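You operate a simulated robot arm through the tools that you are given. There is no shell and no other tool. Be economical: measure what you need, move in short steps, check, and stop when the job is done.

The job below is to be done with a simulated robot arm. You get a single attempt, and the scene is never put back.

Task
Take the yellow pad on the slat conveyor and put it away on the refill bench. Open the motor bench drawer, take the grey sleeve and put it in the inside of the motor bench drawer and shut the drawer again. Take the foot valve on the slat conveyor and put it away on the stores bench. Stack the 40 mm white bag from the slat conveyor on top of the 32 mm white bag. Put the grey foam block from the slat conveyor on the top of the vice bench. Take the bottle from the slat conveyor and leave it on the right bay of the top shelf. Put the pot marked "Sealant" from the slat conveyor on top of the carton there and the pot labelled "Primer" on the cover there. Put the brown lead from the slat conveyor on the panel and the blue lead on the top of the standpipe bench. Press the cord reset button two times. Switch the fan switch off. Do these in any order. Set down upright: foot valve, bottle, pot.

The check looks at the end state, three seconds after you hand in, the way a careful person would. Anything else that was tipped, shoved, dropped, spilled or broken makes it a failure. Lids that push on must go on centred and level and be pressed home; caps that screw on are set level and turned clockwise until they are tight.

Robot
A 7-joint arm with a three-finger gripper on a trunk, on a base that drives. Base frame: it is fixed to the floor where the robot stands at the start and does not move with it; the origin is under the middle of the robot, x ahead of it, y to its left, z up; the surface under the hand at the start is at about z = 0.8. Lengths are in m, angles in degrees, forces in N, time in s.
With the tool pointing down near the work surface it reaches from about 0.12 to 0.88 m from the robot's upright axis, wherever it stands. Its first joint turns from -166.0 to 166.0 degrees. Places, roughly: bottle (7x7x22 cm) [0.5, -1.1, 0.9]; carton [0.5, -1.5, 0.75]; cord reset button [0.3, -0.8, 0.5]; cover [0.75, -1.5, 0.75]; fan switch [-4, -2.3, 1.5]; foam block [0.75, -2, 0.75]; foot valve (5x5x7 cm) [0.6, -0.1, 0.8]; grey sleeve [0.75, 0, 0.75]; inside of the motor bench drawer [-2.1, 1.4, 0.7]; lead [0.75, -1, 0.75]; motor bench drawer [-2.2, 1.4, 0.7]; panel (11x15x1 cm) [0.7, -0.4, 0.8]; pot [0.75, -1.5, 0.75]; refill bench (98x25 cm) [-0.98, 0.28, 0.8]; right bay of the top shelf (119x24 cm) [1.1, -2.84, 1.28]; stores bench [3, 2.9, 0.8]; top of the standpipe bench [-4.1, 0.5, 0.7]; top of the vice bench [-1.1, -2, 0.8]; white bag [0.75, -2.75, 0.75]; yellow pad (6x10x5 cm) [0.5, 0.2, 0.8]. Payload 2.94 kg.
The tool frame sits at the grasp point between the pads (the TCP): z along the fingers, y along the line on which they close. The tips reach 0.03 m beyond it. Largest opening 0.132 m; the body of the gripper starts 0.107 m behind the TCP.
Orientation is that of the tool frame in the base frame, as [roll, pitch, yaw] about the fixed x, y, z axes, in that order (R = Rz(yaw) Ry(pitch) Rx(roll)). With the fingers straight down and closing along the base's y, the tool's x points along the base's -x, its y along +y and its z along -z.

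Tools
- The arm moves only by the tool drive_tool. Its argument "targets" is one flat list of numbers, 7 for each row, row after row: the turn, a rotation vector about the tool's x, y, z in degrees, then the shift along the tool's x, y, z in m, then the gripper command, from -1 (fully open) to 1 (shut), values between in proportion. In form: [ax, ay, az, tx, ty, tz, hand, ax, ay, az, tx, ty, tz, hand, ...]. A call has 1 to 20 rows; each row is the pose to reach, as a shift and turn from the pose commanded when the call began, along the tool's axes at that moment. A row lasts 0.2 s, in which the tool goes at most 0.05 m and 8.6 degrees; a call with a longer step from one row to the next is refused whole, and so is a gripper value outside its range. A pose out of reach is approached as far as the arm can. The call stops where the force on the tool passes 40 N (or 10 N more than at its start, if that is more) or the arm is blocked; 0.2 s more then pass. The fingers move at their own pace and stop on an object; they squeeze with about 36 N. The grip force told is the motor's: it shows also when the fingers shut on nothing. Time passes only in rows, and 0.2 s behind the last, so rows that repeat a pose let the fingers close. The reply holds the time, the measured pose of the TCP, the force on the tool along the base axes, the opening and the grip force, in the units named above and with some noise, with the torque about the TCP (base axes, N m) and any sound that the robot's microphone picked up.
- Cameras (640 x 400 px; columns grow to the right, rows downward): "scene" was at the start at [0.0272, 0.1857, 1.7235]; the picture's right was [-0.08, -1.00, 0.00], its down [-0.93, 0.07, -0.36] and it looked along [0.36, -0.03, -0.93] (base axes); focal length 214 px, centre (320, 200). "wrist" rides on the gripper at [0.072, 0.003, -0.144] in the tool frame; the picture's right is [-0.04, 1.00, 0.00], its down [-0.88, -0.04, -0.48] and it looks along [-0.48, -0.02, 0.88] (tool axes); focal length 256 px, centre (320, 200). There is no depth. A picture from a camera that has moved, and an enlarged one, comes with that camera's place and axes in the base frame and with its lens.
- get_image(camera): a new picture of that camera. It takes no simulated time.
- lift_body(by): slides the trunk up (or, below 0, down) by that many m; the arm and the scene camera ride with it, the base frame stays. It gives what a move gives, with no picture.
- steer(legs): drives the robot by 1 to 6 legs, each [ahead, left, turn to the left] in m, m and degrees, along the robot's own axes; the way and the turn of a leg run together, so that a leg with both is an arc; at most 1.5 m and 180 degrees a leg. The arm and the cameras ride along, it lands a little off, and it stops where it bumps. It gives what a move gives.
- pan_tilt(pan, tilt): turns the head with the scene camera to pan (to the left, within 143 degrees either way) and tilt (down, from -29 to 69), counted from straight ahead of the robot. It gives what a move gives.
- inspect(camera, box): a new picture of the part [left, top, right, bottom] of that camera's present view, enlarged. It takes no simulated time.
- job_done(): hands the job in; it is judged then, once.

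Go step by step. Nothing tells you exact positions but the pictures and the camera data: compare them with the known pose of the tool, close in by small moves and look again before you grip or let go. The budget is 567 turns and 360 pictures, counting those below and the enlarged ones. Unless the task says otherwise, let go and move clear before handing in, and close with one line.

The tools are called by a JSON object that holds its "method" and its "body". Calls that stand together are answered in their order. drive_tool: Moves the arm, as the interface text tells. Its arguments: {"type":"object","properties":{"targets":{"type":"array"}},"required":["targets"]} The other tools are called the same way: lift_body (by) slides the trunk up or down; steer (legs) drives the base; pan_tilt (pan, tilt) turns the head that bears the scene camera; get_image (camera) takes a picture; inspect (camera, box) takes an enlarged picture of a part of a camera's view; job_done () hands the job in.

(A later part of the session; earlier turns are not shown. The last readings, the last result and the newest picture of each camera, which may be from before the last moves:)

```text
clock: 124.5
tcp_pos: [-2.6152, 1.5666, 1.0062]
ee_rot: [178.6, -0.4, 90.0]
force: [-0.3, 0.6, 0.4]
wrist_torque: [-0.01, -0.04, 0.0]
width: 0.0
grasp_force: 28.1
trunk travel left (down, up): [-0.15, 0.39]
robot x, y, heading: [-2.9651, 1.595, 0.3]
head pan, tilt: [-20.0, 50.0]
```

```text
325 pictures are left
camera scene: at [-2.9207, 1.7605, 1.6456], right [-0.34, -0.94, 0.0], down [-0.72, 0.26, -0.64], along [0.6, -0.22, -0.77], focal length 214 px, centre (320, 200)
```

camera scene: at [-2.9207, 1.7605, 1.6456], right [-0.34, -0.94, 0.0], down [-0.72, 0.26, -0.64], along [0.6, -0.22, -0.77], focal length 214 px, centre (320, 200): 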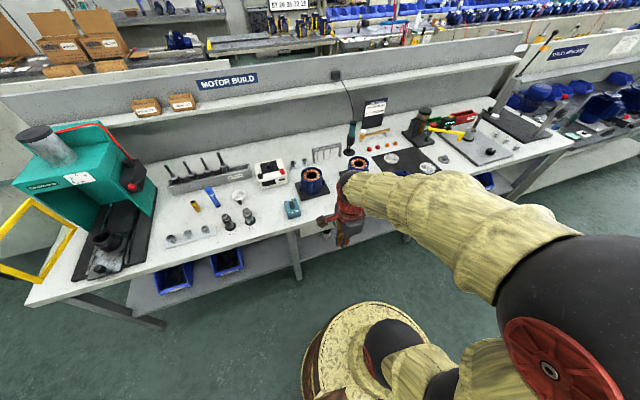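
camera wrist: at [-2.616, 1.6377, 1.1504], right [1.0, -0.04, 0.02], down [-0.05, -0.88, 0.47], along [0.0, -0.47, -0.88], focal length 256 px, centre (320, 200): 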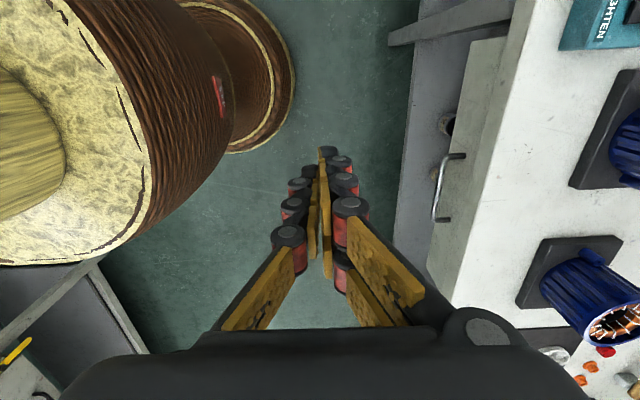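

{"method": "steer", "body": {"legs": [[-0.12, 0, 0]]}}

{"method": "drive_tool", "body": {"targets": [-8, 0, 0, -0.0135, 0.0196, 0.0172, 0, -16, 0, 0, -0.027, 0.0392, 0.0344, 0, -24, 0, 0, -0.0405, 0.0588, 0.0516, 0, -32, 0, 0, -0.054, 0.0784, 0.0688, 0, -40, 0, 0, -0.0675, 0.098, 0.086, 0, -48, 0, 0, -0.081, 0.1176, 0.1032, 0, -56, 0, 0, -0.0945, 0.1372, 0.1204, 0, -64, 0, 0, -0.108, 0.1568, 0.1376, 0, -72, 0, 0, -0.1215, 0.1764, 0.1548, 0, -80, 0, 0, -0.135, 0.196, 0.172, 0, -86, 0, 0, -0.1485, 0.2156, 0.1892, 0, -88.7, 0, 0, -0.162, 0.235, 0.206, 0]}}

{"method": "get_image", "body": {"camera": "wrist"}}

{"method": "get_image", "body": {"camera": "scene"}}

```text
clock: 125.8
tcp_pos: [-2.731, 1.5641, 1.0068]
ee_rot: [178.7, -0.2, 89.9]
force: [-0.4, 0.6, -0.7]
wrist_torque: [-0.01, 0.04, -0.02]
width: 0.0
grasp_force: 28.7
trunk travel left (down, up): [-0.15, 0.39]
robot x, y, heading: [-3.0806, 1.5986, 0.2]
head pan, tilt: [-20.0, 50.0]
```

```text
clock: 128.4
tcp_pos: [-2.491, 1.4049, 0.8051]
ee_rot: [89.8, -0.3, 89.8]
force: [-0.3, -0.6, 0.5]
wrist_torque: [0.02, 0.01, 0.0]
width: 0.0658
grasp_force: 0.1
trunk travel left (down, up): [-0.15, 0.39]
robot x, y, heading: [-3.0812, 1.598, 0.2]
head pan, tilt: [-20.0, 50.0]
```

```text
324 pictures are left
camera wrist: at [-2.6347, 1.4772, 0.8089], right [0.0, -0.05, 1.0], down [-0.48, -0.88, -0.04], along [0.88, -0.48, -0.02], focal length 256 px, centre (320, 200)
```

wrist: 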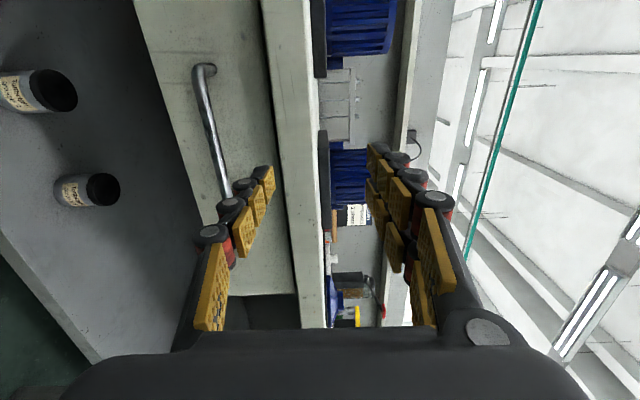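

```text
323 pictures are left
camera scene: at [-3.0359, 1.7603, 1.6455], right [-0.34, -0.94, 0.0], down [-0.72, 0.26, -0.64], along [0.6, -0.22, -0.77], focal length 214 px, centre (320, 200)
```

scene: 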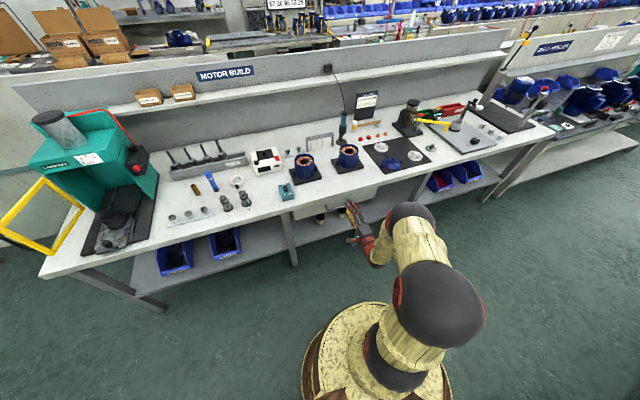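

{"method": "drive_tool", "body": {"targets": [0, 0, 0, 0, -0.04, 0.01, 0, 0, 0, 0, 0, -0.08, 0.02, 0, 0, 0, 0, 0, -0.115, 0.03, 0, 0, 0, 0, 0, -0.115, 0.06, 0]}}

{"method": "get_image", "body": {"camera": "wrist"}}

```text
clock: 129.4
tcp_pos: [-2.4338, 1.4045, 0.6856]
ee_rot: [90.0, -0.2, 89.8]
force: [0.6, -0.1, -1.2]
wrist_torque: [-0.01, 0.01, 0.01]
width: 0.066
grasp_force: 0.2
trunk travel left (down, up): [-0.15, 0.39]
robot x, y, heading: [-3.0792, 1.5959, -0.0]
head pan, tilt: [-20.0, 50.0]
```

```text
322 pictures are left
camera wrist: at [-2.5764, 1.478, 0.6909], right [0.0, -0.05, 1.0], down [-0.48, -0.88, -0.04], along [0.88, -0.48, -0.02], focal length 256 px, centre (320, 200)
```

wrist: 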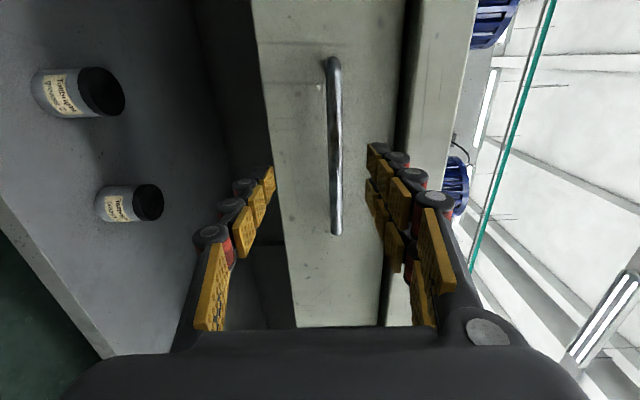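

{"method": "drive_tool", "body": {"targets": [0, 0, 0, 0, 0.011, 0.02, 0, 0, 0, 0, 0, 0.011, 0.045, 0, 0, 0, 0, 0, 0.011, 0.06, 0]}}

{"method": "get_image", "body": {"camera": "wrist"}}

```text
clock: 130.2
tcp_pos: [-2.3732, 1.4046, 0.6991]
ee_rot: [90.1, -0.3, 89.8]
force: [-8.0, -0.4, -0.2]
wrist_torque: [0.01, -0.31, 0.03]
width: 0.0671
grasp_force: 0.6
trunk travel left (down, up): [-0.15, 0.39]
robot x, y, heading: [-3.0784, 1.5966, 0.2]
head pan, tilt: [-20.0, 50.0]
```

```text
321 pictures are left
camera wrist: at [-2.5174, 1.4771, 0.7033], right [0.0, -0.05, 1.0], down [-0.48, -0.88, -0.04], along [0.88, -0.48, -0.02], focal length 256 px, centre (320, 200)
```

wrist: 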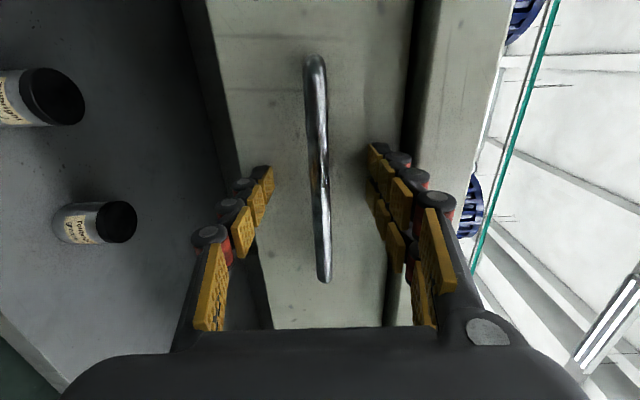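

{"method": "drive_tool", "body": {"targets": [0, 0, 0, 0, 0, -0.003, 0.5, 0, 0, 0, 0, 0, -0.003, 1, 0, 0, 0, 0, 0, -0.003, 1, 0, 0, 0, 0, 0, -0.003, 1, 0, 0, 0, 0, 0, -0.003, 1, 0, 0, 0, 0, 0, -0.02, 1, 0, 0, 0, 0, 0, -0.04, 1]}}

{"method": "get_image", "body": {"camera": "wrist"}}

```text
clock: 131.8
tcp_pos: [-2.4111, 1.4039, 0.7016]
ee_rot: [90.1, -0.4, 89.9]
force: [-1.7, 5.8, -1.4]
wrist_torque: [-0.16, 0.01, -0.05]
width: 0.0103
grasp_force: 36.4
trunk travel left (down, up): [-0.15, 0.39]
robot x, y, heading: [-3.0788, 1.5967, 0.1]
head pan, tilt: [-20.0, 50.0]
```

```text
320 pictures are left
camera wrist: at [-2.5554, 1.4762, 0.7042], right [0.0, -0.05, 1.0], down [-0.48, -0.88, -0.04], along [0.88, -0.48, -0.02], focal length 256 px, centre (320, 200)
```

wrist: 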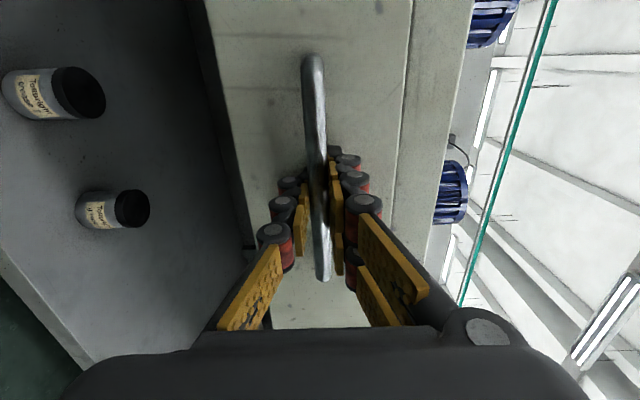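

The bar is gripped and the drawer is coming out. I'll keep pulling.

{"method": "drive_tool", "body": {"targets": [0, 0, 0, 0, 0, -0.02, 1, 0, 0, 0, 0, 0, -0.04, 1, 0, 0, 0, 0, 0, -0.06, 1, 0, 0, 0, 0, 0, -0.08, 1, 0, 0, 0, 0, 0, -0.1, 1, 0, 0, 0, 0, 0, -0.12, 1, 0, 0, 0, 0, 0, -0.14, 1, 0, 0, 0, 0, 0, -0.16, 1, 0, 0, 0, 0, 0, -0.18, 1, 0, 0, 0, 0, 0, -0.2, 1]}}

{"method": "get_image", "body": {"camera": "scene"}}

```text
clock: 134.0
tcp_pos: [-2.6109, 1.4045, 0.6991]
ee_rot: [90.0, -0.2, 89.6]
force: [-1.6, 8.7, -9.2]
wrist_torque: [-0.12, -0.06, -0.38]
width: 0.0102
grasp_force: 36.2
trunk travel left (down, up): [-0.15, 0.39]
robot x, y, heading: [-3.0802, 1.5951, -0.1]
head pan, tilt: [-20.0, 50.0]
```

```text
319 pictures are left
camera scene: at [-3.0351, 1.7606, 1.6453], right [-0.34, -0.94, 0.0], down [-0.72, 0.26, -0.64], along [0.6, -0.22, -0.77], focal length 214 px, centre (320, 200)
```

scene: 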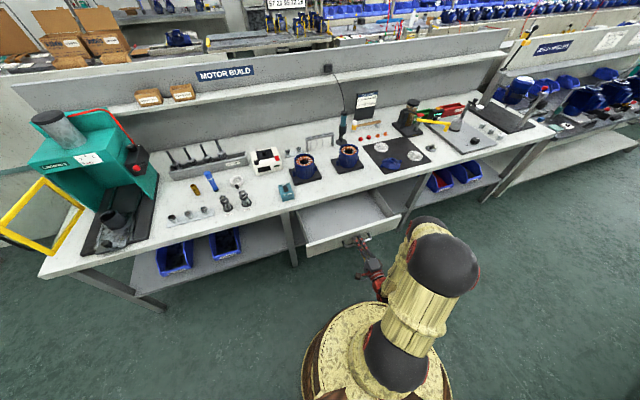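

The drawer is open about 0.24 m and empty. I release the bar, back off and rise.

{"method": "drive_tool", "body": {"targets": [0, 0, 0, 0, 0, 0, 0.5, 0, 0, 0, 0, 0, 0, 0, 0, 0, 0, 0, 0, 0, 0, 0, 0, 0, 0, 0, 0, 0, 0, 0, 0, 0, 0, -0.03, 0, 0, 0, 0, 0, 0, -0.05, 0]}}

{"method": "get_image", "body": {"camera": "wrist"}}

```text
clock: 135.4
tcp_pos: [-2.6605, 1.403, 0.7002]
ee_rot: [90.0, -0.1, 89.8]
force: [0.3, 0.2, -0.2]
wrist_torque: [0.0, -0.04, 0.02]
width: 0.0662
grasp_force: 0.0
trunk travel left (down, up): [-0.15, 0.39]
robot x, y, heading: [-3.08, 1.5969, -0.0]
head pan, tilt: [-20.0, 50.0]
```

```text
318 pictures are left
camera wrist: at [-2.8043, 1.4754, 0.7039], right [0.0, -0.05, 1.0], down [-0.48, -0.88, -0.04], along [0.88, -0.48, -0.02], focal length 256 px, centre (320, 200)
```

wrist: 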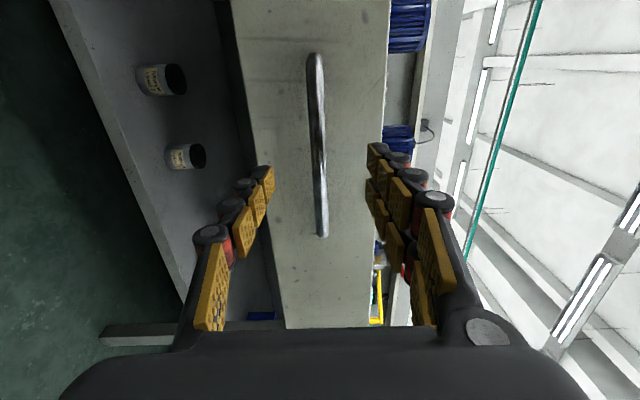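

{"method": "drive_tool", "body": {"targets": [0, 0, 0, 0, 0.05, 0, -1, 0, 0, 0, 0, 0.1, 0, -1, 0, 0, 0, 0, 0.15, 0, -1, 0, 0, 0, 0, 0.2, 0, -1, 0, 0, 0, 0, 0.25, 0, -1, 0, 0, 0, 0, 0.3, 0, -1, 8, 0, 0, 0, 0.33, 0, -1, 16, 0, 0, 0, 0.33, 0, -1, 24, 0, 0, 0, 0.33, 0, -1, 32, 0, 0, 0, 0.33, 0, -1, 40, 0, 0, 0, 0.33, 0, -1, 48, 0, 0, 0, 0.33, 0, -1, 56, 0, 0, 0, 0.33, 0, -1, 64, 0, 0, 0, 0.33, 0, -1, 72, 0, 0, 0, 0.33, 0, -1, 80, 0, 0, 0, 0.33, 0, -1, 88, 0, 0, 0, 0.33, 0, -1, 90, 0, 0, 0, 0.33, 0, -1]}}

{"method": "get_image", "body": {"camera": "wrist"}}

{"method": "pan_tilt", "body": {"pan": -120, "tilt": 25}}

{"method": "get_image", "body": {"camera": "scene"}}

```text
clock: 139.2
tcp_pos: [-2.6615, 1.4028, 1.0302]
ee_rot: [-179.9, -0.1, 89.8]
force: [0.3, 0.0, 0.4]
wrist_torque: [-0.01, 0.01, -0.01]
width: 0.132
grasp_force: 0.0
trunk travel left (down, up): [-0.15, 0.39]
robot x, y, heading: [-3.0805, 1.5954, 0.0]
head pan, tilt: [-20.0, 50.0]
```

```text
317 pictures are left
camera wrist: at [-2.6586, 1.4745, 1.1743], right [1.0, -0.05, 0.0], down [-0.04, -0.88, 0.47], along [-0.02, -0.47, -0.88], focal length 256 px, centre (320, 200)
```

wrist: 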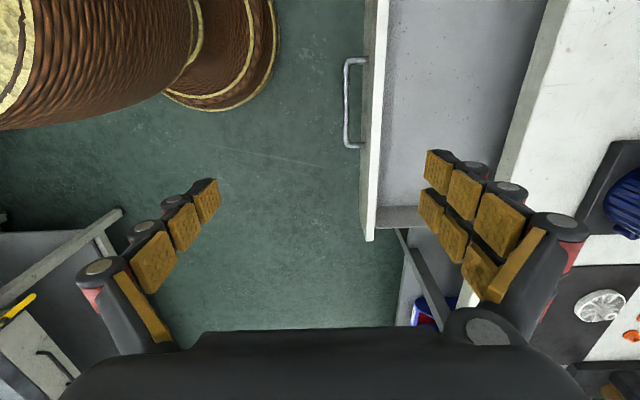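

```text
clock: 140.9
tcp_pos: [-2.6616, 1.4023, 1.0308]
ee_rot: [180.0, -0.3, 89.8]
force: [0.2, 0.2, 0.6]
wrist_torque: [-0.02, 0.0, 0.02]
width: 0.1321
grasp_force: 0.0
trunk travel left (down, up): [-0.15, 0.39]
robot x, y, heading: [-3.0796, 1.5975, -0.3]
head pan, tilt: [-120.0, 25.0]
```

```text
316 pictures are left
camera scene: at [-3.1541, 1.7068, 1.683], right [-0.87, 0.5, 0.0], down [0.21, 0.37, -0.91], along [-0.45, -0.79, -0.42], focal length 214 px, centre (320, 200)
```

scene: 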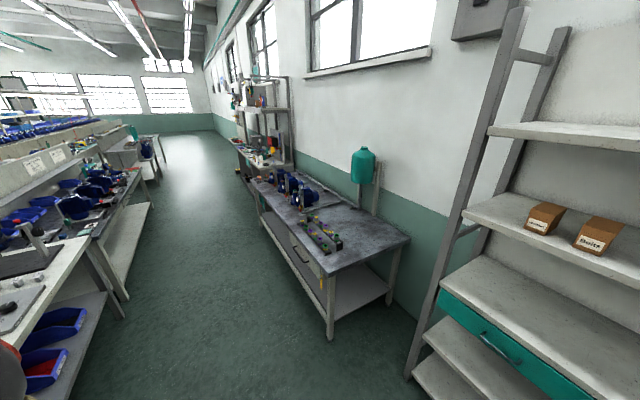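

{"method": "steer", "body": {"legs": [[0.05, 0, 0], [0, 0, -90], [1.5, 0, 0], [1.3, 0, 0]]}}

{"method": "pan_tilt", "body": {"pan": -45, "tilt": 15}}

{"method": "get_image", "body": {"camera": "scene"}}

```text
clock: 159.2
tcp_pos: [-3.1199, -1.6951, 1.0299]
ee_rot: [-180.0, -0.3, 2.4]
force: [-0.3, -0.2, 0.2]
wrist_torque: [0.02, -0.03, -0.01]
width: 0.1319
grasp_force: 0.0
trunk travel left (down, up): [-0.15, 0.39]
robot x, y, heading: [-2.9487, -1.2717, -87.3]
head pan, tilt: [-120.0, 25.0]
```

```text
clock: 160.6
tcp_pos: [-3.1206, -1.6974, 1.0299]
ee_rot: [-180.0, -0.2, 2.5]
force: [0.4, 1.4, -0.5]
wrist_torque: [0.0, -0.02, -0.01]
width: 0.1319
grasp_force: 0.0
trunk travel left (down, up): [-0.15, 0.39]
robot x, y, heading: [-2.9493, -1.2676, -87.5]
head pan, tilt: [-45.0, 15.0]
```

```text
315 pictures are left
camera scene: at [-2.8193, -1.3019, 1.6992], right [-0.74, 0.68, 0.0], down [0.17, 0.19, -0.97], along [-0.65, -0.71, -0.26], focal length 214 px, centre (320, 200)
```

scene: 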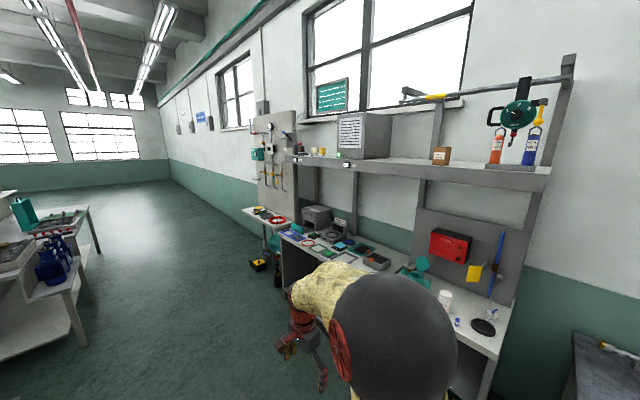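

{"method": "inspect", "body": {"camera": "scene", "box": [270, 120, 430, 220]}}

```text
4.00 times, centred on (350, 170) of scene
camera zoom: at [-2.8193, -1.3019, 1.6992], right [-0.74, 0.68, 0.0], down [0.17, 0.19, -0.97], along [-0.65, -0.71, -0.26], focal length 858 px, centre (200, 320)
```

zoom: 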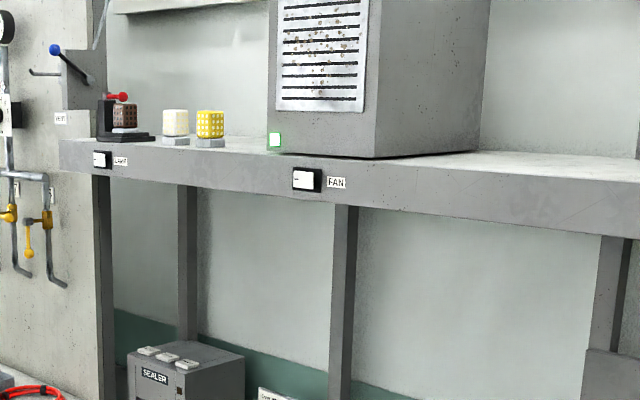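

The FAN rocker switch is on the shelf edge by (-4.0, -2.31, 1.54), with a green lamp above. I'll drive in front of it and raise the trunk.

{"method": "steer", "body": {"legs": [[1.03, 0, 0], [0, 0, -92.7], [0.2, 0, 0]]}}

{"method": "lift_body", "body": {"by": 0.3}}

{"method": "pan_tilt", "body": {"pan": 0, "tilt": 20}}

{"method": "get_image", "body": {"camera": "scene"}}

```text
clock: 171.2
tcp_pos: [-3.5053, -2.095, 1.031]
ee_rot: [-179.9, -0.3, -91.8]
force: [0.2, -0.4, -0.3]
wrist_torque: [0.01, 0.02, -0.01]
width: 0.132
grasp_force: 0.1
trunk travel left (down, up): [-0.15, 0.39]
robot x, y, heading: [-3.0944, -2.3018, 178.6]
head pan, tilt: [-45.0, 15.0]
```

```text
clock: 174.2
tcp_pos: [-3.5066, -2.0954, 1.3299]
ee_rot: [-180.0, -0.4, -91.8]
force: [0.4, -0.3, 0.6]
wrist_torque: [0.01, 0.0, -0.02]
width: 0.132
grasp_force: 0.0
trunk travel left (down, up): [-0.45, 0.09]
robot x, y, heading: [-3.0936, -2.3001, 178.3]
head pan, tilt: [-45.0, 15.0]
```

```text
clock: 175.3
tcp_pos: [-3.5059, -2.095, 1.33]
ee_rot: [180.0, -0.2, -91.8]
force: [0.5, 0.1, -1.0]
wrist_torque: [-0.02, 0.01, 0.0]
width: 0.132
grasp_force: 0.2
trunk travel left (down, up): [-0.45, 0.09]
robot x, y, heading: [-3.0924, -2.294, 178.4]
head pan, tilt: [0.0, 20.0]
```

```text
313 pictures are left
camera scene: at [-3.1614, -2.488, 1.9911], right [0.03, 1.0, 0.0], down [0.34, -0.01, -0.94], along [-0.94, 0.03, -0.34], focal length 214 px, centre (320, 200)
```

scene: 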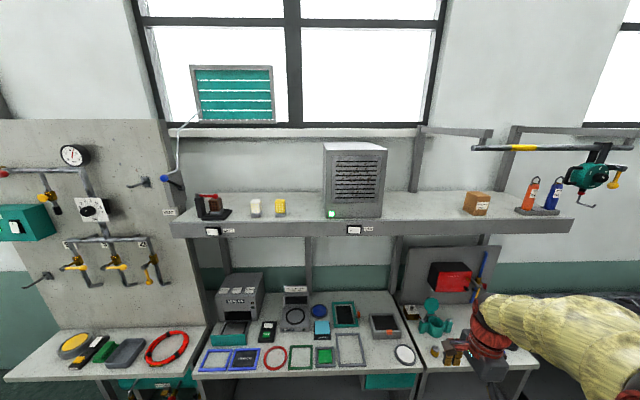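

{"method": "inspect", "body": {"camera": "scene", "box": [320, 205, 384, 245]}}

```text
10.00 times, centred on (352, 225) of scene
camera zoom: at [-3.1614, -2.488, 1.9911], right [0.03, 1.0, 0.0], down [0.34, -0.01, -0.94], along [-0.94, 0.03, -0.34], focal length 2145 px, centre (0, -50)
```

zoom: 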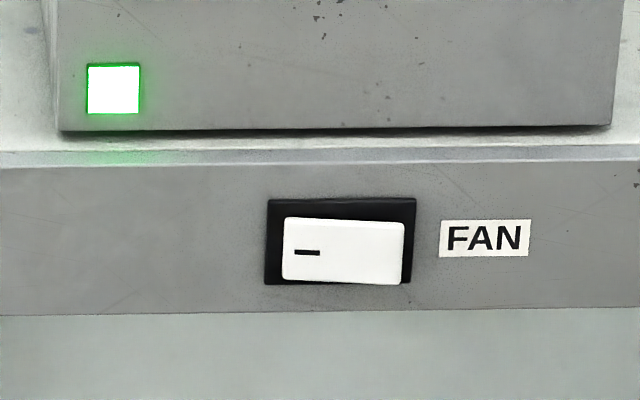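

The rocker's left "I" end is pressed in (on), so I'll press the right end at about (-4.0, -2.289, 1.543) with closed fingers. First I line up in front.

{"method": "drive_tool", "body": {"targets": [-8, 0, 0, 0.0171, 0.02, -0.0178, 1, -16, 0, 0, 0.0342, 0.04, -0.0356, 1, -24, 0, 0, 0.0513, 0.06, -0.0534, 1, -32, 0, 0, 0.0684, 0.08, -0.0712, 1, -40, 0, 0, 0.0855, 0.1, -0.089, 1, -48, 0, 0, 0.1026, 0.12, -0.1068, 1, -56, 0, 0, 0.1197, 0.14, -0.1246, 1, -64, 0, 0, 0.1368, 0.16, -0.1424, 1, -72, 0, 0, 0.1539, 0.18, -0.1602, 1, -80, 0, 0, 0.171, 0.2, -0.178, 1, -86, 0, 0, 0.1881, 0.22, -0.2, 1, -90, 0, 0, 0.2056, 0.24, -0.213, 1, -90, 0, 0, 0.2056, 0.28, -0.213, 1, -90, 0, 0, 0.2056, 0.33, -0.213, 1]}}

{"method": "get_image", "body": {"camera": "wrist"}}

{"method": "get_image", "body": {"camera": "scene"}}

```text
clock: 178.3
tcp_pos: [-3.8447, -2.2594, 1.5499]
ee_rot: [90.7, -0.2, -89.7]
force: [-0.1, -0.3, 0.0]
wrist_torque: [0.0, 0.01, -0.01]
width: 0.0
grasp_force: 29.0
out of reach, approached as far as the arm can: row 10, 11, 12, 13, 14
trunk travel left (down, up): [-0.45, 0.09]
robot x, y, heading: [-3.0948, -2.2995, 178.5]
head pan, tilt: [0.0, 20.0]
```

```text
311 pictures are left
camera wrist: at [-3.7016, -2.3313, 1.5559], right [-0.01, 0.05, 1.0], down [0.47, 0.88, -0.04], along [-0.88, 0.47, -0.03], focal length 256 px, centre (320, 200)
```

wrist: 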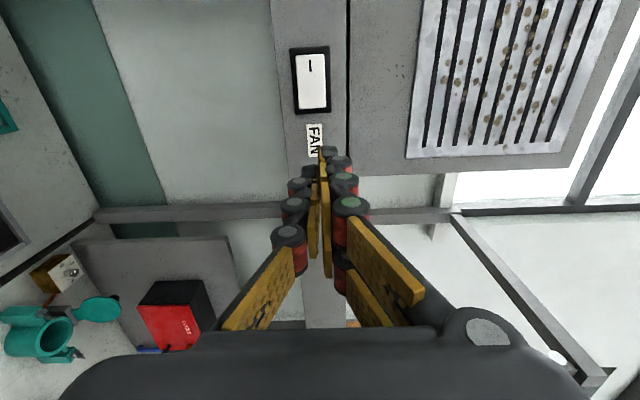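

```text
310 pictures are left
camera scene: at [-3.1643, -2.4886, 1.9909], right [0.03, 1.0, 0.0], down [0.34, -0.01, -0.94], along [-0.94, 0.03, -0.34], focal length 214 px, centre (320, 200)
```

scene: 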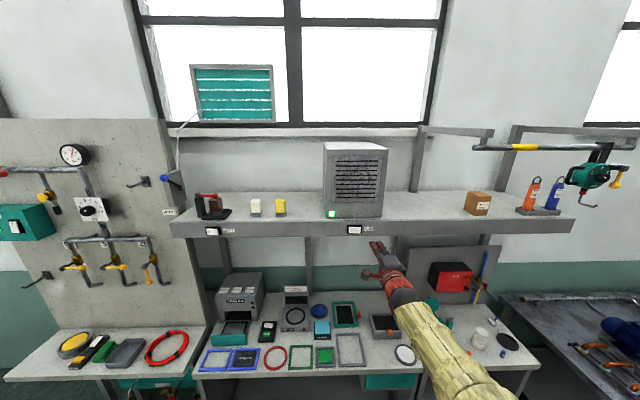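

{"method": "steer", "body": {"legs": [[0.12, 0, 0]]}}

```text
clock: 179.5
tcp_pos: [-3.9656, -2.2563, 1.551]
ee_rot: [90.7, -0.4, -89.7]
force: [-0.9, -0.2, -0.4]
wrist_torque: [0.0, 0.03, 0.01]
width: 0.0
grasp_force: 29.1
trunk travel left (down, up): [-0.45, 0.09]
robot x, y, heading: [-3.2131, -2.2979, 178.5]
head pan, tilt: [0.0, 20.0]
```

{"method": "drive_tool", "body": {"targets": [0, 0, 0, 0, 0, -0.04, 1, 0, 0, 0, 0.034, -0.007, -0.04, 1, 0, 0, 0, 0.034, -0.007, -0.04, 1]}}

{"method": "get_image", "body": {"camera": "wrist"}}

```text
clock: 180.3
tcp_pos: [-3.9204, -2.2728, 1.5533]
ee_rot: [90.7, -0.4, -88.7]
force: [0.2, 0.3, 0.7]
wrist_torque: [0.0, 0.02, 0.01]
width: 0.0
grasp_force: 28.6
out of reach, approached as far as the arm can: row 2, 3
trunk travel left (down, up): [-0.45, 0.09]
robot x, y, heading: [-3.2108, -2.3009, 178.5]
head pan, tilt: [0.0, 20.0]
```

```text
309 pictures are left
camera wrist: at [-3.7755, -2.3419, 1.5589], right [-0.02, 0.05, 1.0], down [0.46, 0.89, -0.04], along [-0.89, 0.45, -0.04], focal length 256 px, centre (320, 200)
```

wrist: 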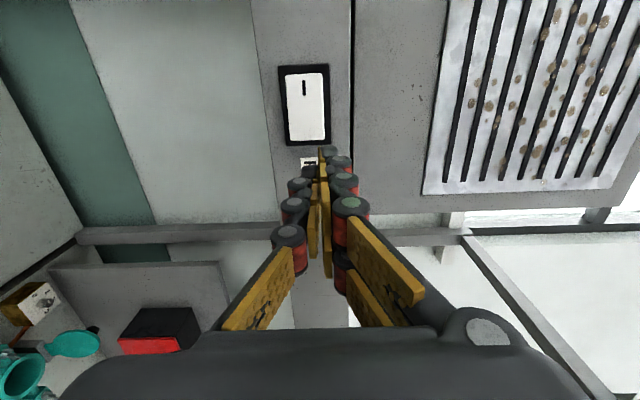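

{"method": "lift_body", "body": {"by": 0.08}}

{"method": "drive_tool", "body": {"targets": [0, 0, 0, 0, -0.04, 0, 1, 0, 0, 0, 0, -0.088, 0, 1, 0, 0, 0, 0.018, -0.09, 0, 1, 0, 0, 0, 0.018, -0.09, 0, 1]}}

{"method": "get_image", "body": {"camera": "wrist"}}

```text
clock: 181.5
tcp_pos: [-3.9201, -2.2725, 1.6328]
ee_rot: [90.9, -0.3, -88.8]
force: [0.4, 0.2, 0.3]
wrist_torque: [0.05, 0.03, 0.03]
width: 0.0001
grasp_force: 29.0
trunk travel left (down, up): [-0.53, 0.01]
robot x, y, heading: [-3.2113, -2.2939, 178.3]
head pan, tilt: [0.0, 20.0]
```

```text
clock: 182.5
tcp_pos: [-3.9198, -2.267, 1.5478]
ee_rot: [91.1, -0.3, -87.4]
force: [-0.2, -0.2, -0.3]
wrist_torque: [-0.02, 0.0, -0.02]
width: 0.0
grasp_force: 28.1
out of reach, approached as far as the arm can: row 1, 2, 3, 4
trunk travel left (down, up): [-0.53, 0.01]
robot x, y, heading: [-3.2152, -2.2982, 178.6]
head pan, tilt: [0.0, 20.0]
```

```text
308 pictures are left
camera wrist: at [-3.7729, -2.3327, 1.555], right [-0.02, 0.05, 1.0], down [0.44, 0.9, -0.03], along [-0.9, 0.43, -0.04], focal length 256 px, centre (320, 200)
```

wrist: 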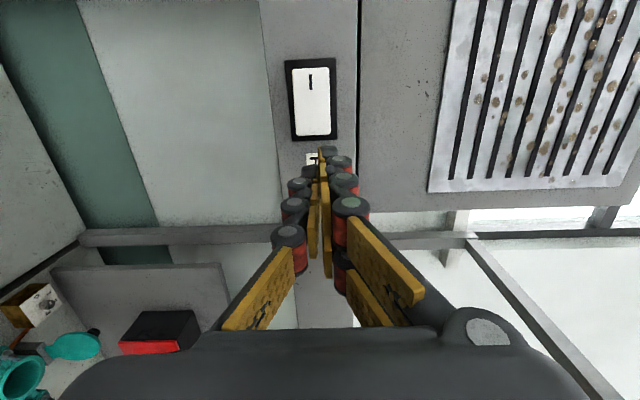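

{"method": "steer", "body": {"legs": [[0, 0.024, 0]]}}

{"method": "get_image", "body": {"camera": "wrist"}}

```text
clock: 183.3
tcp_pos: [-3.9202, -2.2954, 1.5487]
ee_rot: [91.2, -0.2, -87.4]
force: [0.2, -1.7, -0.3]
wrist_torque: [-0.01, 0.05, -0.14]
width: 0.0
grasp_force: 28.5
trunk travel left (down, up): [-0.53, 0.01]
robot x, y, heading: [-3.2189, -2.3178, 178.3]
head pan, tilt: [0.0, 20.0]
```

```text
307 pictures are left
camera wrist: at [-3.7732, -2.3608, 1.5552], right [-0.02, 0.05, 1.0], down [0.44, 0.9, -0.03], along [-0.9, 0.43, -0.04], focal length 256 px, centre (320, 200)
```

wrist: 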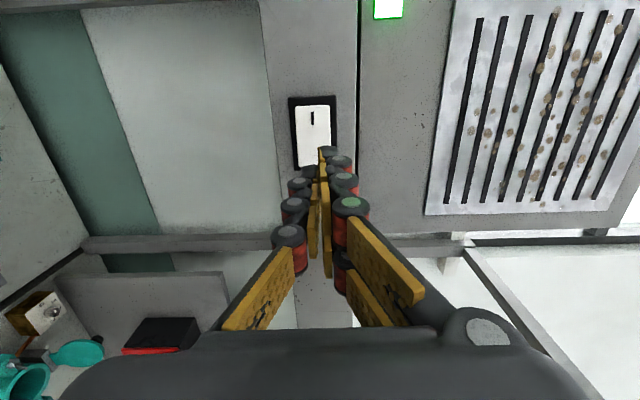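

{"method": "drive_tool", "body": {"targets": [0, 0, 0, 0, 0, 0.02, 1, 0, 0, 0, 0, 0, 0.03, 1, 0, 0, 0, 0, 0, 0.036, 1, 0, 0, 0, 0, 0, 0.042, 1, 0, 0, 0, 0, 0, 0.046, 1, 0, 0, 0, 0, 0, 0.05, 1, 0, 0, 0, 0, 0, 0.054, 1, 0, 0, 0, 0, 0, 0.058, 1, 0, 0, 0, 0, 0, 0.062, 1]}}

{"method": "get_image", "body": {"camera": "wrist"}}

```text
clock: 185.2
tcp_pos: [-3.9704, -2.2938, 1.5484]
ee_rot: [91.2, -0.3, -87.0]
force: [37.7, 0.2, 4.3]
wrist_torque: [-0.1, 0.28, 0.76]
width: 0.0058
grasp_force: 28.4
trunk travel left (down, up): [-0.53, 0.01]
robot x, y, heading: [-3.2122, -2.3214, 178.4]
head pan, tilt: [0.0, 20.0]
stopped in row 9: the force on the tool passed its limit at 44 N (the readings are from after the stop); the commanded pose is now the measured one
```

```text
306 pictures are left
camera wrist: at [-3.824, -2.3588, 1.5542], right [-0.02, 0.05, 1.0], down [0.43, 0.9, -0.03], along [-0.9, 0.43, -0.04], focal length 256 px, centre (320, 200)
```

wrist: 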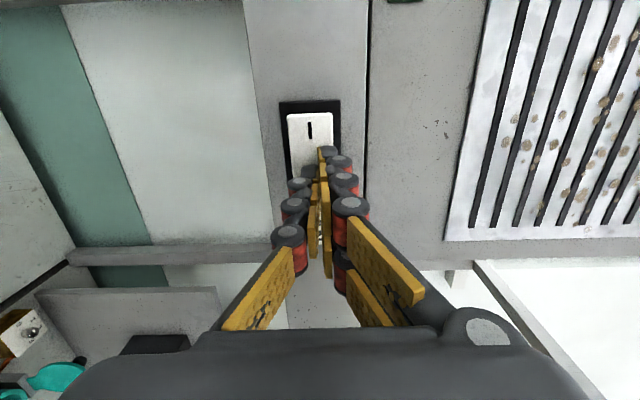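

{"method": "drive_tool", "body": {"targets": [0, 0, 0, 0, 0, -0.04, 1, 0, 0, 0, 0, 0, -0.08, 1, 0, 0, 0, 0, 0, -0.12, 1, 0, 0, 0, 0, 0, -0.16, 1]}}

{"method": "inspect", "body": {"camera": "scene", "box": [320, 205, 384, 245]}}

```text
clock: 186.2
tcp_pos: [-3.8189, -2.2871, 1.5465]
ee_rot: [91.5, -0.2, -87.0]
force: [-0.1, -0.4, -0.6]
wrist_torque: [0.02, -0.01, -0.02]
width: 0.0002
grasp_force: 28.2
trunk travel left (down, up): [-0.53, 0.01]
robot x, y, heading: [-3.2129, -2.3215, 178.2]
head pan, tilt: [0.0, 20.0]
```

```text
10.00 times, centred on (352, 225) of scene
camera zoom: at [-3.2801, -2.5097, 2.0711], right [0.03, 1.0, 0.0], down [0.34, -0.01, -0.94], along [-0.94, 0.03, -0.34], focal length 2145 px, centre (0, -50)
```

zoom: 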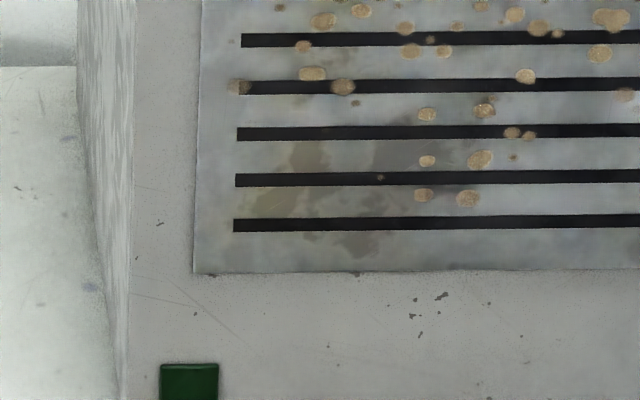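

The lamp is dark, so the fan is off. I'll back away, fold the hand to pointing down, and head for the -y end of the row to return to the conveyor.

{"method": "steer", "body": {"legs": [[-0.3, 0, 0]]}}

{"method": "drive_tool", "body": {"targets": [8, 0, 0, 0, 0, -0.02, 1, 16, 0, 0, 0, 0, -0.04, 1, 24, 0, 0, 0, 0, -0.06, 1, 32, 0, 0, 0, 0, -0.08, 1, 40, 0, 0, 0, 0, -0.1, 1, 48, 0, 0, 0, 0, -0.12, 1, 56, 0, 0, 0, 0, -0.14, 1, 64, 0, 0, 0, 0, -0.16, 1, 72, 0, 0, 0, 0, -0.18, 1, 80, 0, 0, 0, 0, -0.2, 1, 86, 0, 0, 0, 0, -0.2, 1, 88.5, 0, 0, 0, 0, -0.2, 1]}}

{"method": "pan_tilt", "body": {"pan": 90, "tilt": 20}}

{"method": "get_image", "body": {"camera": "scene"}}

```text
clock: 188.2
tcp_pos: [-3.5139, -2.2964, 1.5458]
ee_rot: [91.5, -0.4, -86.9]
force: [1.1, 0.0, 0.3]
wrist_torque: [-0.01, -0.01, 0.02]
width: 0.0
grasp_force: 28.3
trunk travel left (down, up): [-0.53, 0.01]
robot x, y, heading: [-2.9156, -2.3281, 178.5]
head pan, tilt: [0.0, 20.0]
```

```text
clock: 190.8
tcp_pos: [-3.3159, -2.2868, 1.5503]
ee_rot: [-179.8, -0.3, -86.9]
force: [0.2, -0.4, 0.4]
wrist_torque: [0.01, 0.03, 0.01]
width: 0.0002
grasp_force: 28.5
out of reach, approached as far as the arm can: row 5
trunk travel left (down, up): [-0.53, 0.01]
robot x, y, heading: [-2.9087, -2.3319, 178.5]
head pan, tilt: [0.0, 20.0]
```

```text
clock: 192.5
tcp_pos: [-3.3162, -2.2877, 1.5519]
ee_rot: [-179.9, -0.2, -86.8]
force: [-0.4, 0.4, -0.3]
wrist_torque: [-0.02, -0.01, -0.02]
width: 0.0
grasp_force: 28.5
trunk travel left (down, up): [-0.53, 0.01]
robot x, y, heading: [-2.9127, -2.3255, 178.4]
head pan, tilt: [90.0, 20.0]
```

```text
304 pictures are left
camera scene: at [-2.8869, -2.6131, 2.0711], right [-1.0, 0.03, 0.0], down [0.01, 0.34, -0.94], along [-0.02, -0.94, -0.34], focal length 214 px, centre (320, 200)
```

scene: 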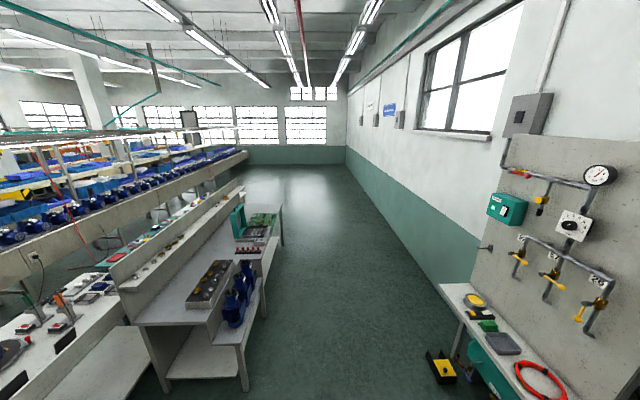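

{"method": "steer", "body": {"legs": [[0, 0, 91.6], [1.5, 0, 0], [1.5, 0, 0], [1.5, 0, 0], [0, 0, 90]]}}

{"method": "pan_tilt", "body": {"pan": 20, "tilt": 20}}

{"method": "get_image", "body": {"camera": "scene"}}

```text
clock: 222.0
tcp_pos: [-2.5817, -6.9667, 1.5506]
ee_rot: [-179.8, -0.2, 92.6]
force: [-0.3, -0.3, -1.3]
wrist_torque: [0.03, 0.01, -0.01]
width: 0.0002
grasp_force: 28.8
trunk travel left (down, up): [-0.53, 0.01]
robot x, y, heading: [-2.9863, -6.9169, -2.1]
head pan, tilt: [90.0, 20.0]
```

```text
clock: 223.4
tcp_pos: [-2.5807, -6.9677, 1.5505]
ee_rot: [-179.9, -0.3, 92.5]
force: [0.7, 0.3, 0.3]
wrist_torque: [0.01, -0.02, -0.02]
width: 0.0
grasp_force: 28.8
trunk travel left (down, up): [-0.53, 0.01]
robot x, y, heading: [-2.9869, -6.9186, -2.1]
head pan, tilt: [20.0, 20.0]
```

```text
303 pictures are left
camera scene: at [-2.9198, -6.7002, 2.0711], right [0.31, -0.95, 0.0], down [-0.33, -0.11, -0.94], along [0.89, 0.29, -0.34], focal length 214 px, centre (320, 200)
```

scene: 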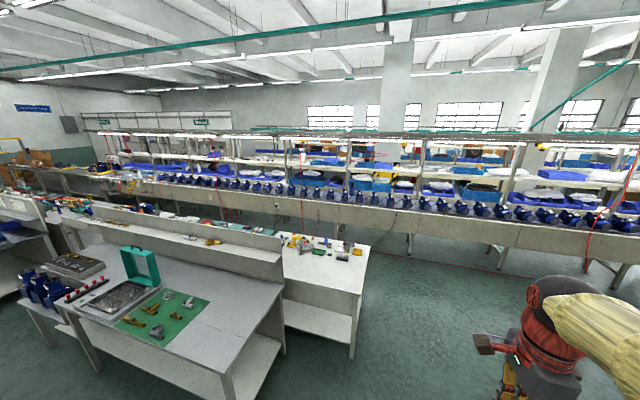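

{"method": "steer", "body": {"legs": [[1.4, -0.25, 0], [1.35, 0, 0], [0, 0, 92.1], [1.5, 0, 0], [1.5, 0, 0]]}}

{"method": "pan_tilt", "body": {"pan": -45, "tilt": 25}}

{"method": "get_image", "body": {"camera": "scene"}}

```text
clock: 255.4
tcp_pos: [-0.1233, -3.8201, 1.5515]
ee_rot: [-179.9, -0.3, -175.9]
force: [-0.5, -0.1, 1.1]
wrist_torque: [-0.04, 0.0, 0.0]
width: 0.0
grasp_force: 28.4
trunk travel left (down, up): [-0.53, 0.01]
robot x, y, heading: [-0.1587, -4.2268, 89.6]
head pan, tilt: [20.0, 20.0]
```

```text
clock: 256.8
tcp_pos: [-0.1245, -3.8203, 1.5496]
ee_rot: [-179.9, -0.3, -175.7]
force: [-0.5, 0.1, 0.3]
wrist_torque: [-0.01, 0.01, -0.01]
width: 0.0
grasp_force: 29.1
trunk travel left (down, up): [-0.53, 0.01]
robot x, y, heading: [-0.1572, -4.2242, 89.6]
head pan, tilt: [-45.0, 25.0]
```

```text
302 pictures are left
camera scene: at [-0.2813, -4.1896, 2.063], right [0.7, -0.71, 0.0], down [-0.3, -0.3, -0.91], along [0.64, 0.64, -0.42], focal length 214 px, centre (320, 200)
```

scene: 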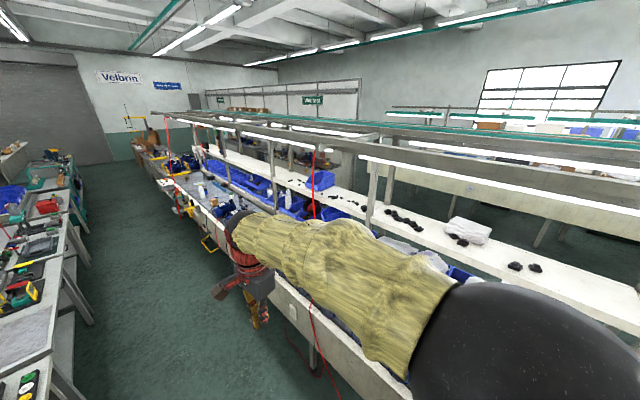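

{"method": "steer", "body": {"legs": [[1.5, 0, 0], [0.4, 0, 0], [0, 0, -89.6]]}}

{"method": "pan_tilt", "body": {"pan": 0, "tilt": 45}}

{"method": "get_image", "body": {"camera": "scene"}}

{"method": "pan_tilt", "body": {"pan": 40, "tilt": 45}}

{"method": "get_image", "body": {"camera": "scene"}}

```text
clock: 270.2
tcp_pos: [0.2856, -2.3504, 1.5508]
ee_rot: [-180.0, -0.4, 92.3]
force: [-0.1, 0.3, -0.7]
wrist_torque: [-0.01, 0.03, -0.02]
width: 0.0
grasp_force: 28.7
trunk travel left (down, up): [-0.53, 0.01]
robot x, y, heading: [-0.1178, -2.3049, -2.5]
head pan, tilt: [-45.0, 25.0]
```

```text
clock: 271.3
tcp_pos: [0.2858, -2.3501, 1.5506]
ee_rot: [-179.9, -0.3, 92.4]
force: [-0.7, -0.8, -0.2]
wrist_torque: [0.01, -0.01, 0.01]
width: 0.0
grasp_force: 28.4
trunk travel left (down, up): [-0.53, 0.01]
robot x, y, heading: [-0.1177, -2.3021, -2.2]
head pan, tilt: [0.0, 45.0]
```

```text
301 pictures are left
camera scene: at [-0.0595, -2.1145, 2.0324], right [-0.04, -1.0, 0.0], down [-0.71, 0.03, -0.71], along [0.71, -0.03, -0.71], focal length 214 px, centre (320, 200)
```

scene: 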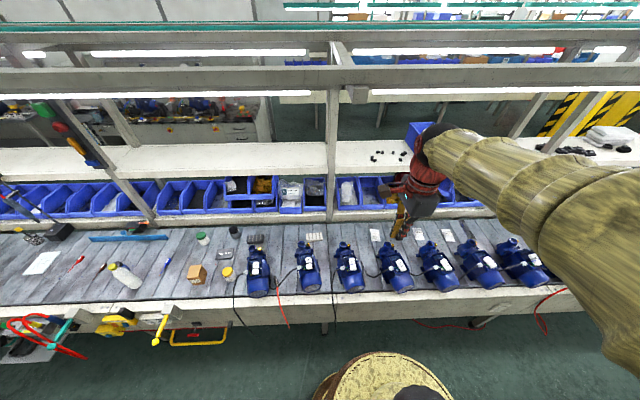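

```text
clock: 272.4
tcp_pos: [0.2853, -2.3505, 1.5507]
ee_rot: [-179.9, -0.3, 92.3]
force: [0.3, 0.3, 0.7]
wrist_torque: [0.02, -0.01, 0.02]
width: 0.0
grasp_force: 28.9
trunk travel left (down, up): [-0.53, 0.01]
robot x, y, heading: [-0.1227, -2.304, -2.3]
head pan, tilt: [40.0, 45.0]
```

```text
300 pictures are left
camera scene: at [-0.0764, -2.0615, 2.0324], right [0.61, -0.79, 0.0], down [-0.56, -0.43, -0.71], along [0.56, 0.43, -0.71], focal length 214 px, centre (320, 200)
```

scene: 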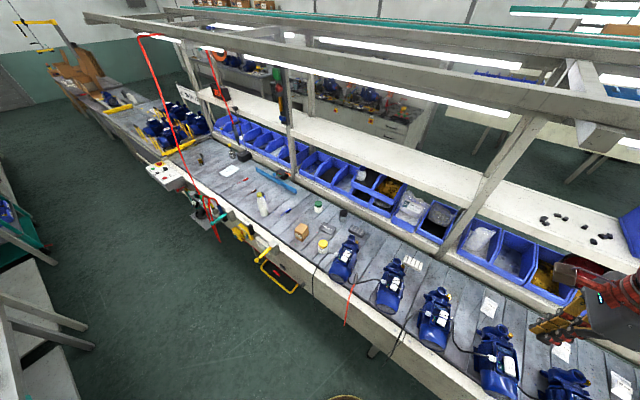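

{"method": "inspect", "body": {"camera": "scene", "box": [220, 150, 380, 250]}}

{"method": "pan_tilt", "body": {"pan": -12, "tilt": 50}}

{"method": "inspect", "body": {"camera": "scene", "box": [160, 160, 320, 260]}}

{"method": "inspect", "body": {"camera": "scene", "box": [280, 130, 440, 230]}}

```text
4.00 times, centred on (300, 200) of scene
camera zoom: at [-0.0764, -2.0615, 2.0324], right [0.61, -0.79, 0.0], down [-0.56, -0.43, -0.71], along [0.56, 0.43, -0.71], focal length 858 px, centre (400, 200)
```

zoom: 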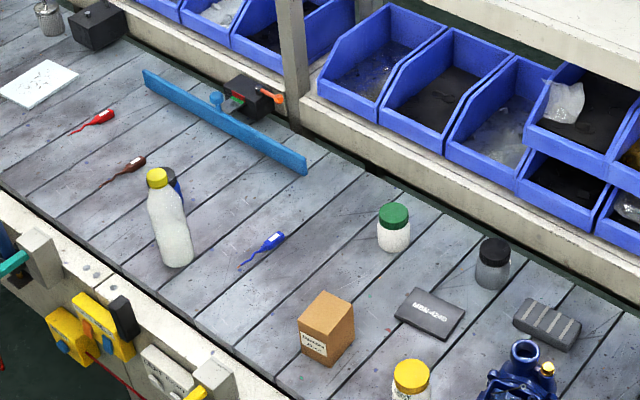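

```text
clock: 273.6
tcp_pos: [0.2855, -2.3515, 1.5508]
ee_rot: [-179.8, -0.3, 92.3]
force: [0.1, 0.6, -0.1]
wrist_torque: [-0.01, 0.03, 0.02]
width: 0.0002
grasp_force: 28.0
trunk travel left (down, up): [-0.53, 0.01]
robot x, y, heading: [-0.1205, -2.3017, -2.2]
head pan, tilt: [-12.0, 50.0]
```

```text
4.00 times, centred on (240, 210) of scene
camera zoom: at [-0.0661, -2.1301, 2.0255], right [-0.25, -0.97, 0.0], down [-0.74, 0.19, -0.64], along [0.62, -0.16, -0.77], focal length 858 px, centre (640, 160)
```

zoom: 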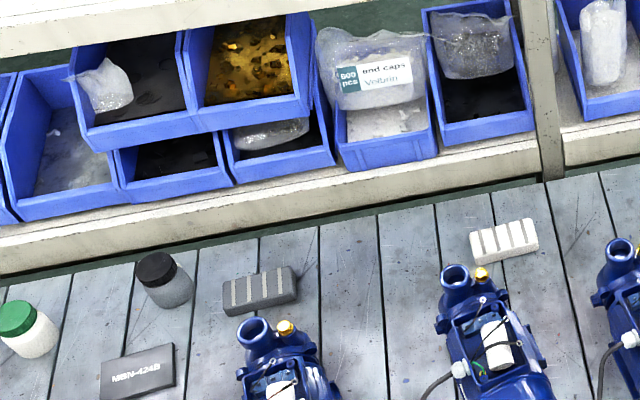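

```text
4.00 times, centred on (360, 180) of scene
camera zoom: at [-0.0661, -2.1301, 2.0255], right [-0.25, -0.97, 0.0], down [-0.74, 0.19, -0.64], along [0.62, -0.16, -0.77], focal length 858 px, centre (160, 280)
```

zoom: 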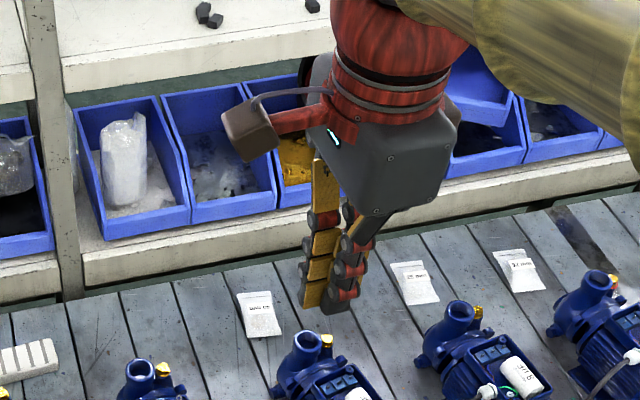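

I now see the motor row, bags (with labels), foam blocks, pots, carton, cover, bottle and leads. I'll shift along to the bags and read their labels.

{"method": "steer", "body": {"legs": [[0, -0.45, 2.3]]}}

{"method": "pan_tilt", "body": {"pan": 0, "tilt": 50}}

{"method": "get_image", "body": {"camera": "scene"}}

{"method": "get_image", "body": {"camera": "wrist"}}

```text
clock: 276.4
tcp_pos: [0.2757, -2.7969, 1.5505]
ee_rot: [-179.8, -0.2, 94.2]
force: [-0.2, -0.4, -0.1]
wrist_torque: [0.06, -0.05, 0.0]
width: 0.0001
grasp_force: 28.2
trunk travel left (down, up): [-0.53, 0.01]
robot x, y, heading: [-0.1295, -2.7614, -0.5]
head pan, tilt: [-12.0, 50.0]
```

```text
clock: 277.1
tcp_pos: [0.2756, -2.7954, 1.5508]
ee_rot: [-179.9, -0.3, 94.2]
force: [1.5, 0.1, -0.3]
wrist_torque: [0.04, 0.02, 0.01]
width: 0.0
grasp_force: 28.8
trunk travel left (down, up): [-0.53, 0.01]
robot x, y, heading: [-0.1268, -2.7597, -0.3]
head pan, tilt: [0.0, 50.0]
```

```text
296 pictures are left
camera scene: at [-0.0806, -2.5708, 2.0255], right [-0.01, -1.0, 0.0], down [-0.77, 0.01, -0.64], along [0.64, 0.0, -0.77], focal length 214 px, centre (320, 200)
```

scene: 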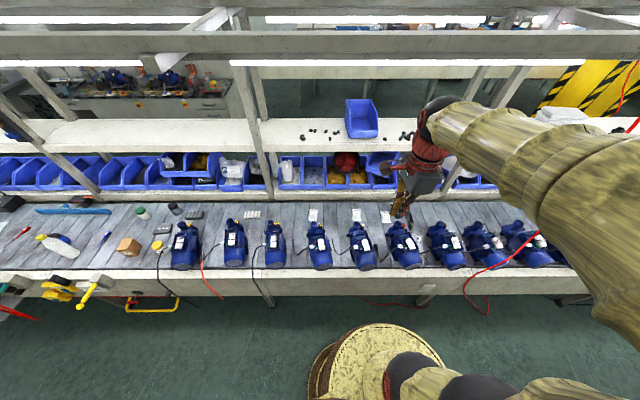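

```text
295 pictures are left
camera wrist: at [0.2735, -2.7235, 1.6945], right [1.0, 0.03, 0.0], down [0.03, -0.88, 0.47], along [0.01, -0.47, -0.88], focal length 256 px, centre (320, 200)
```

wrist: 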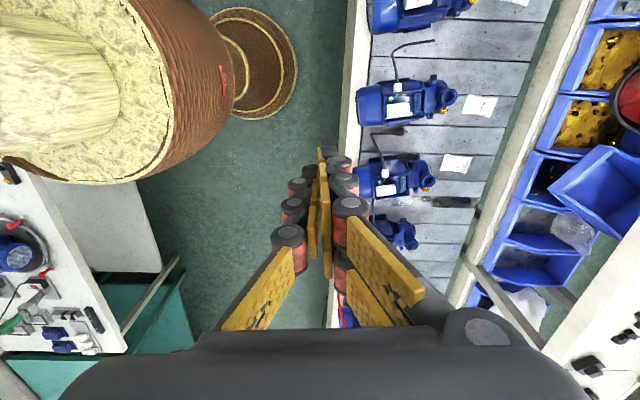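

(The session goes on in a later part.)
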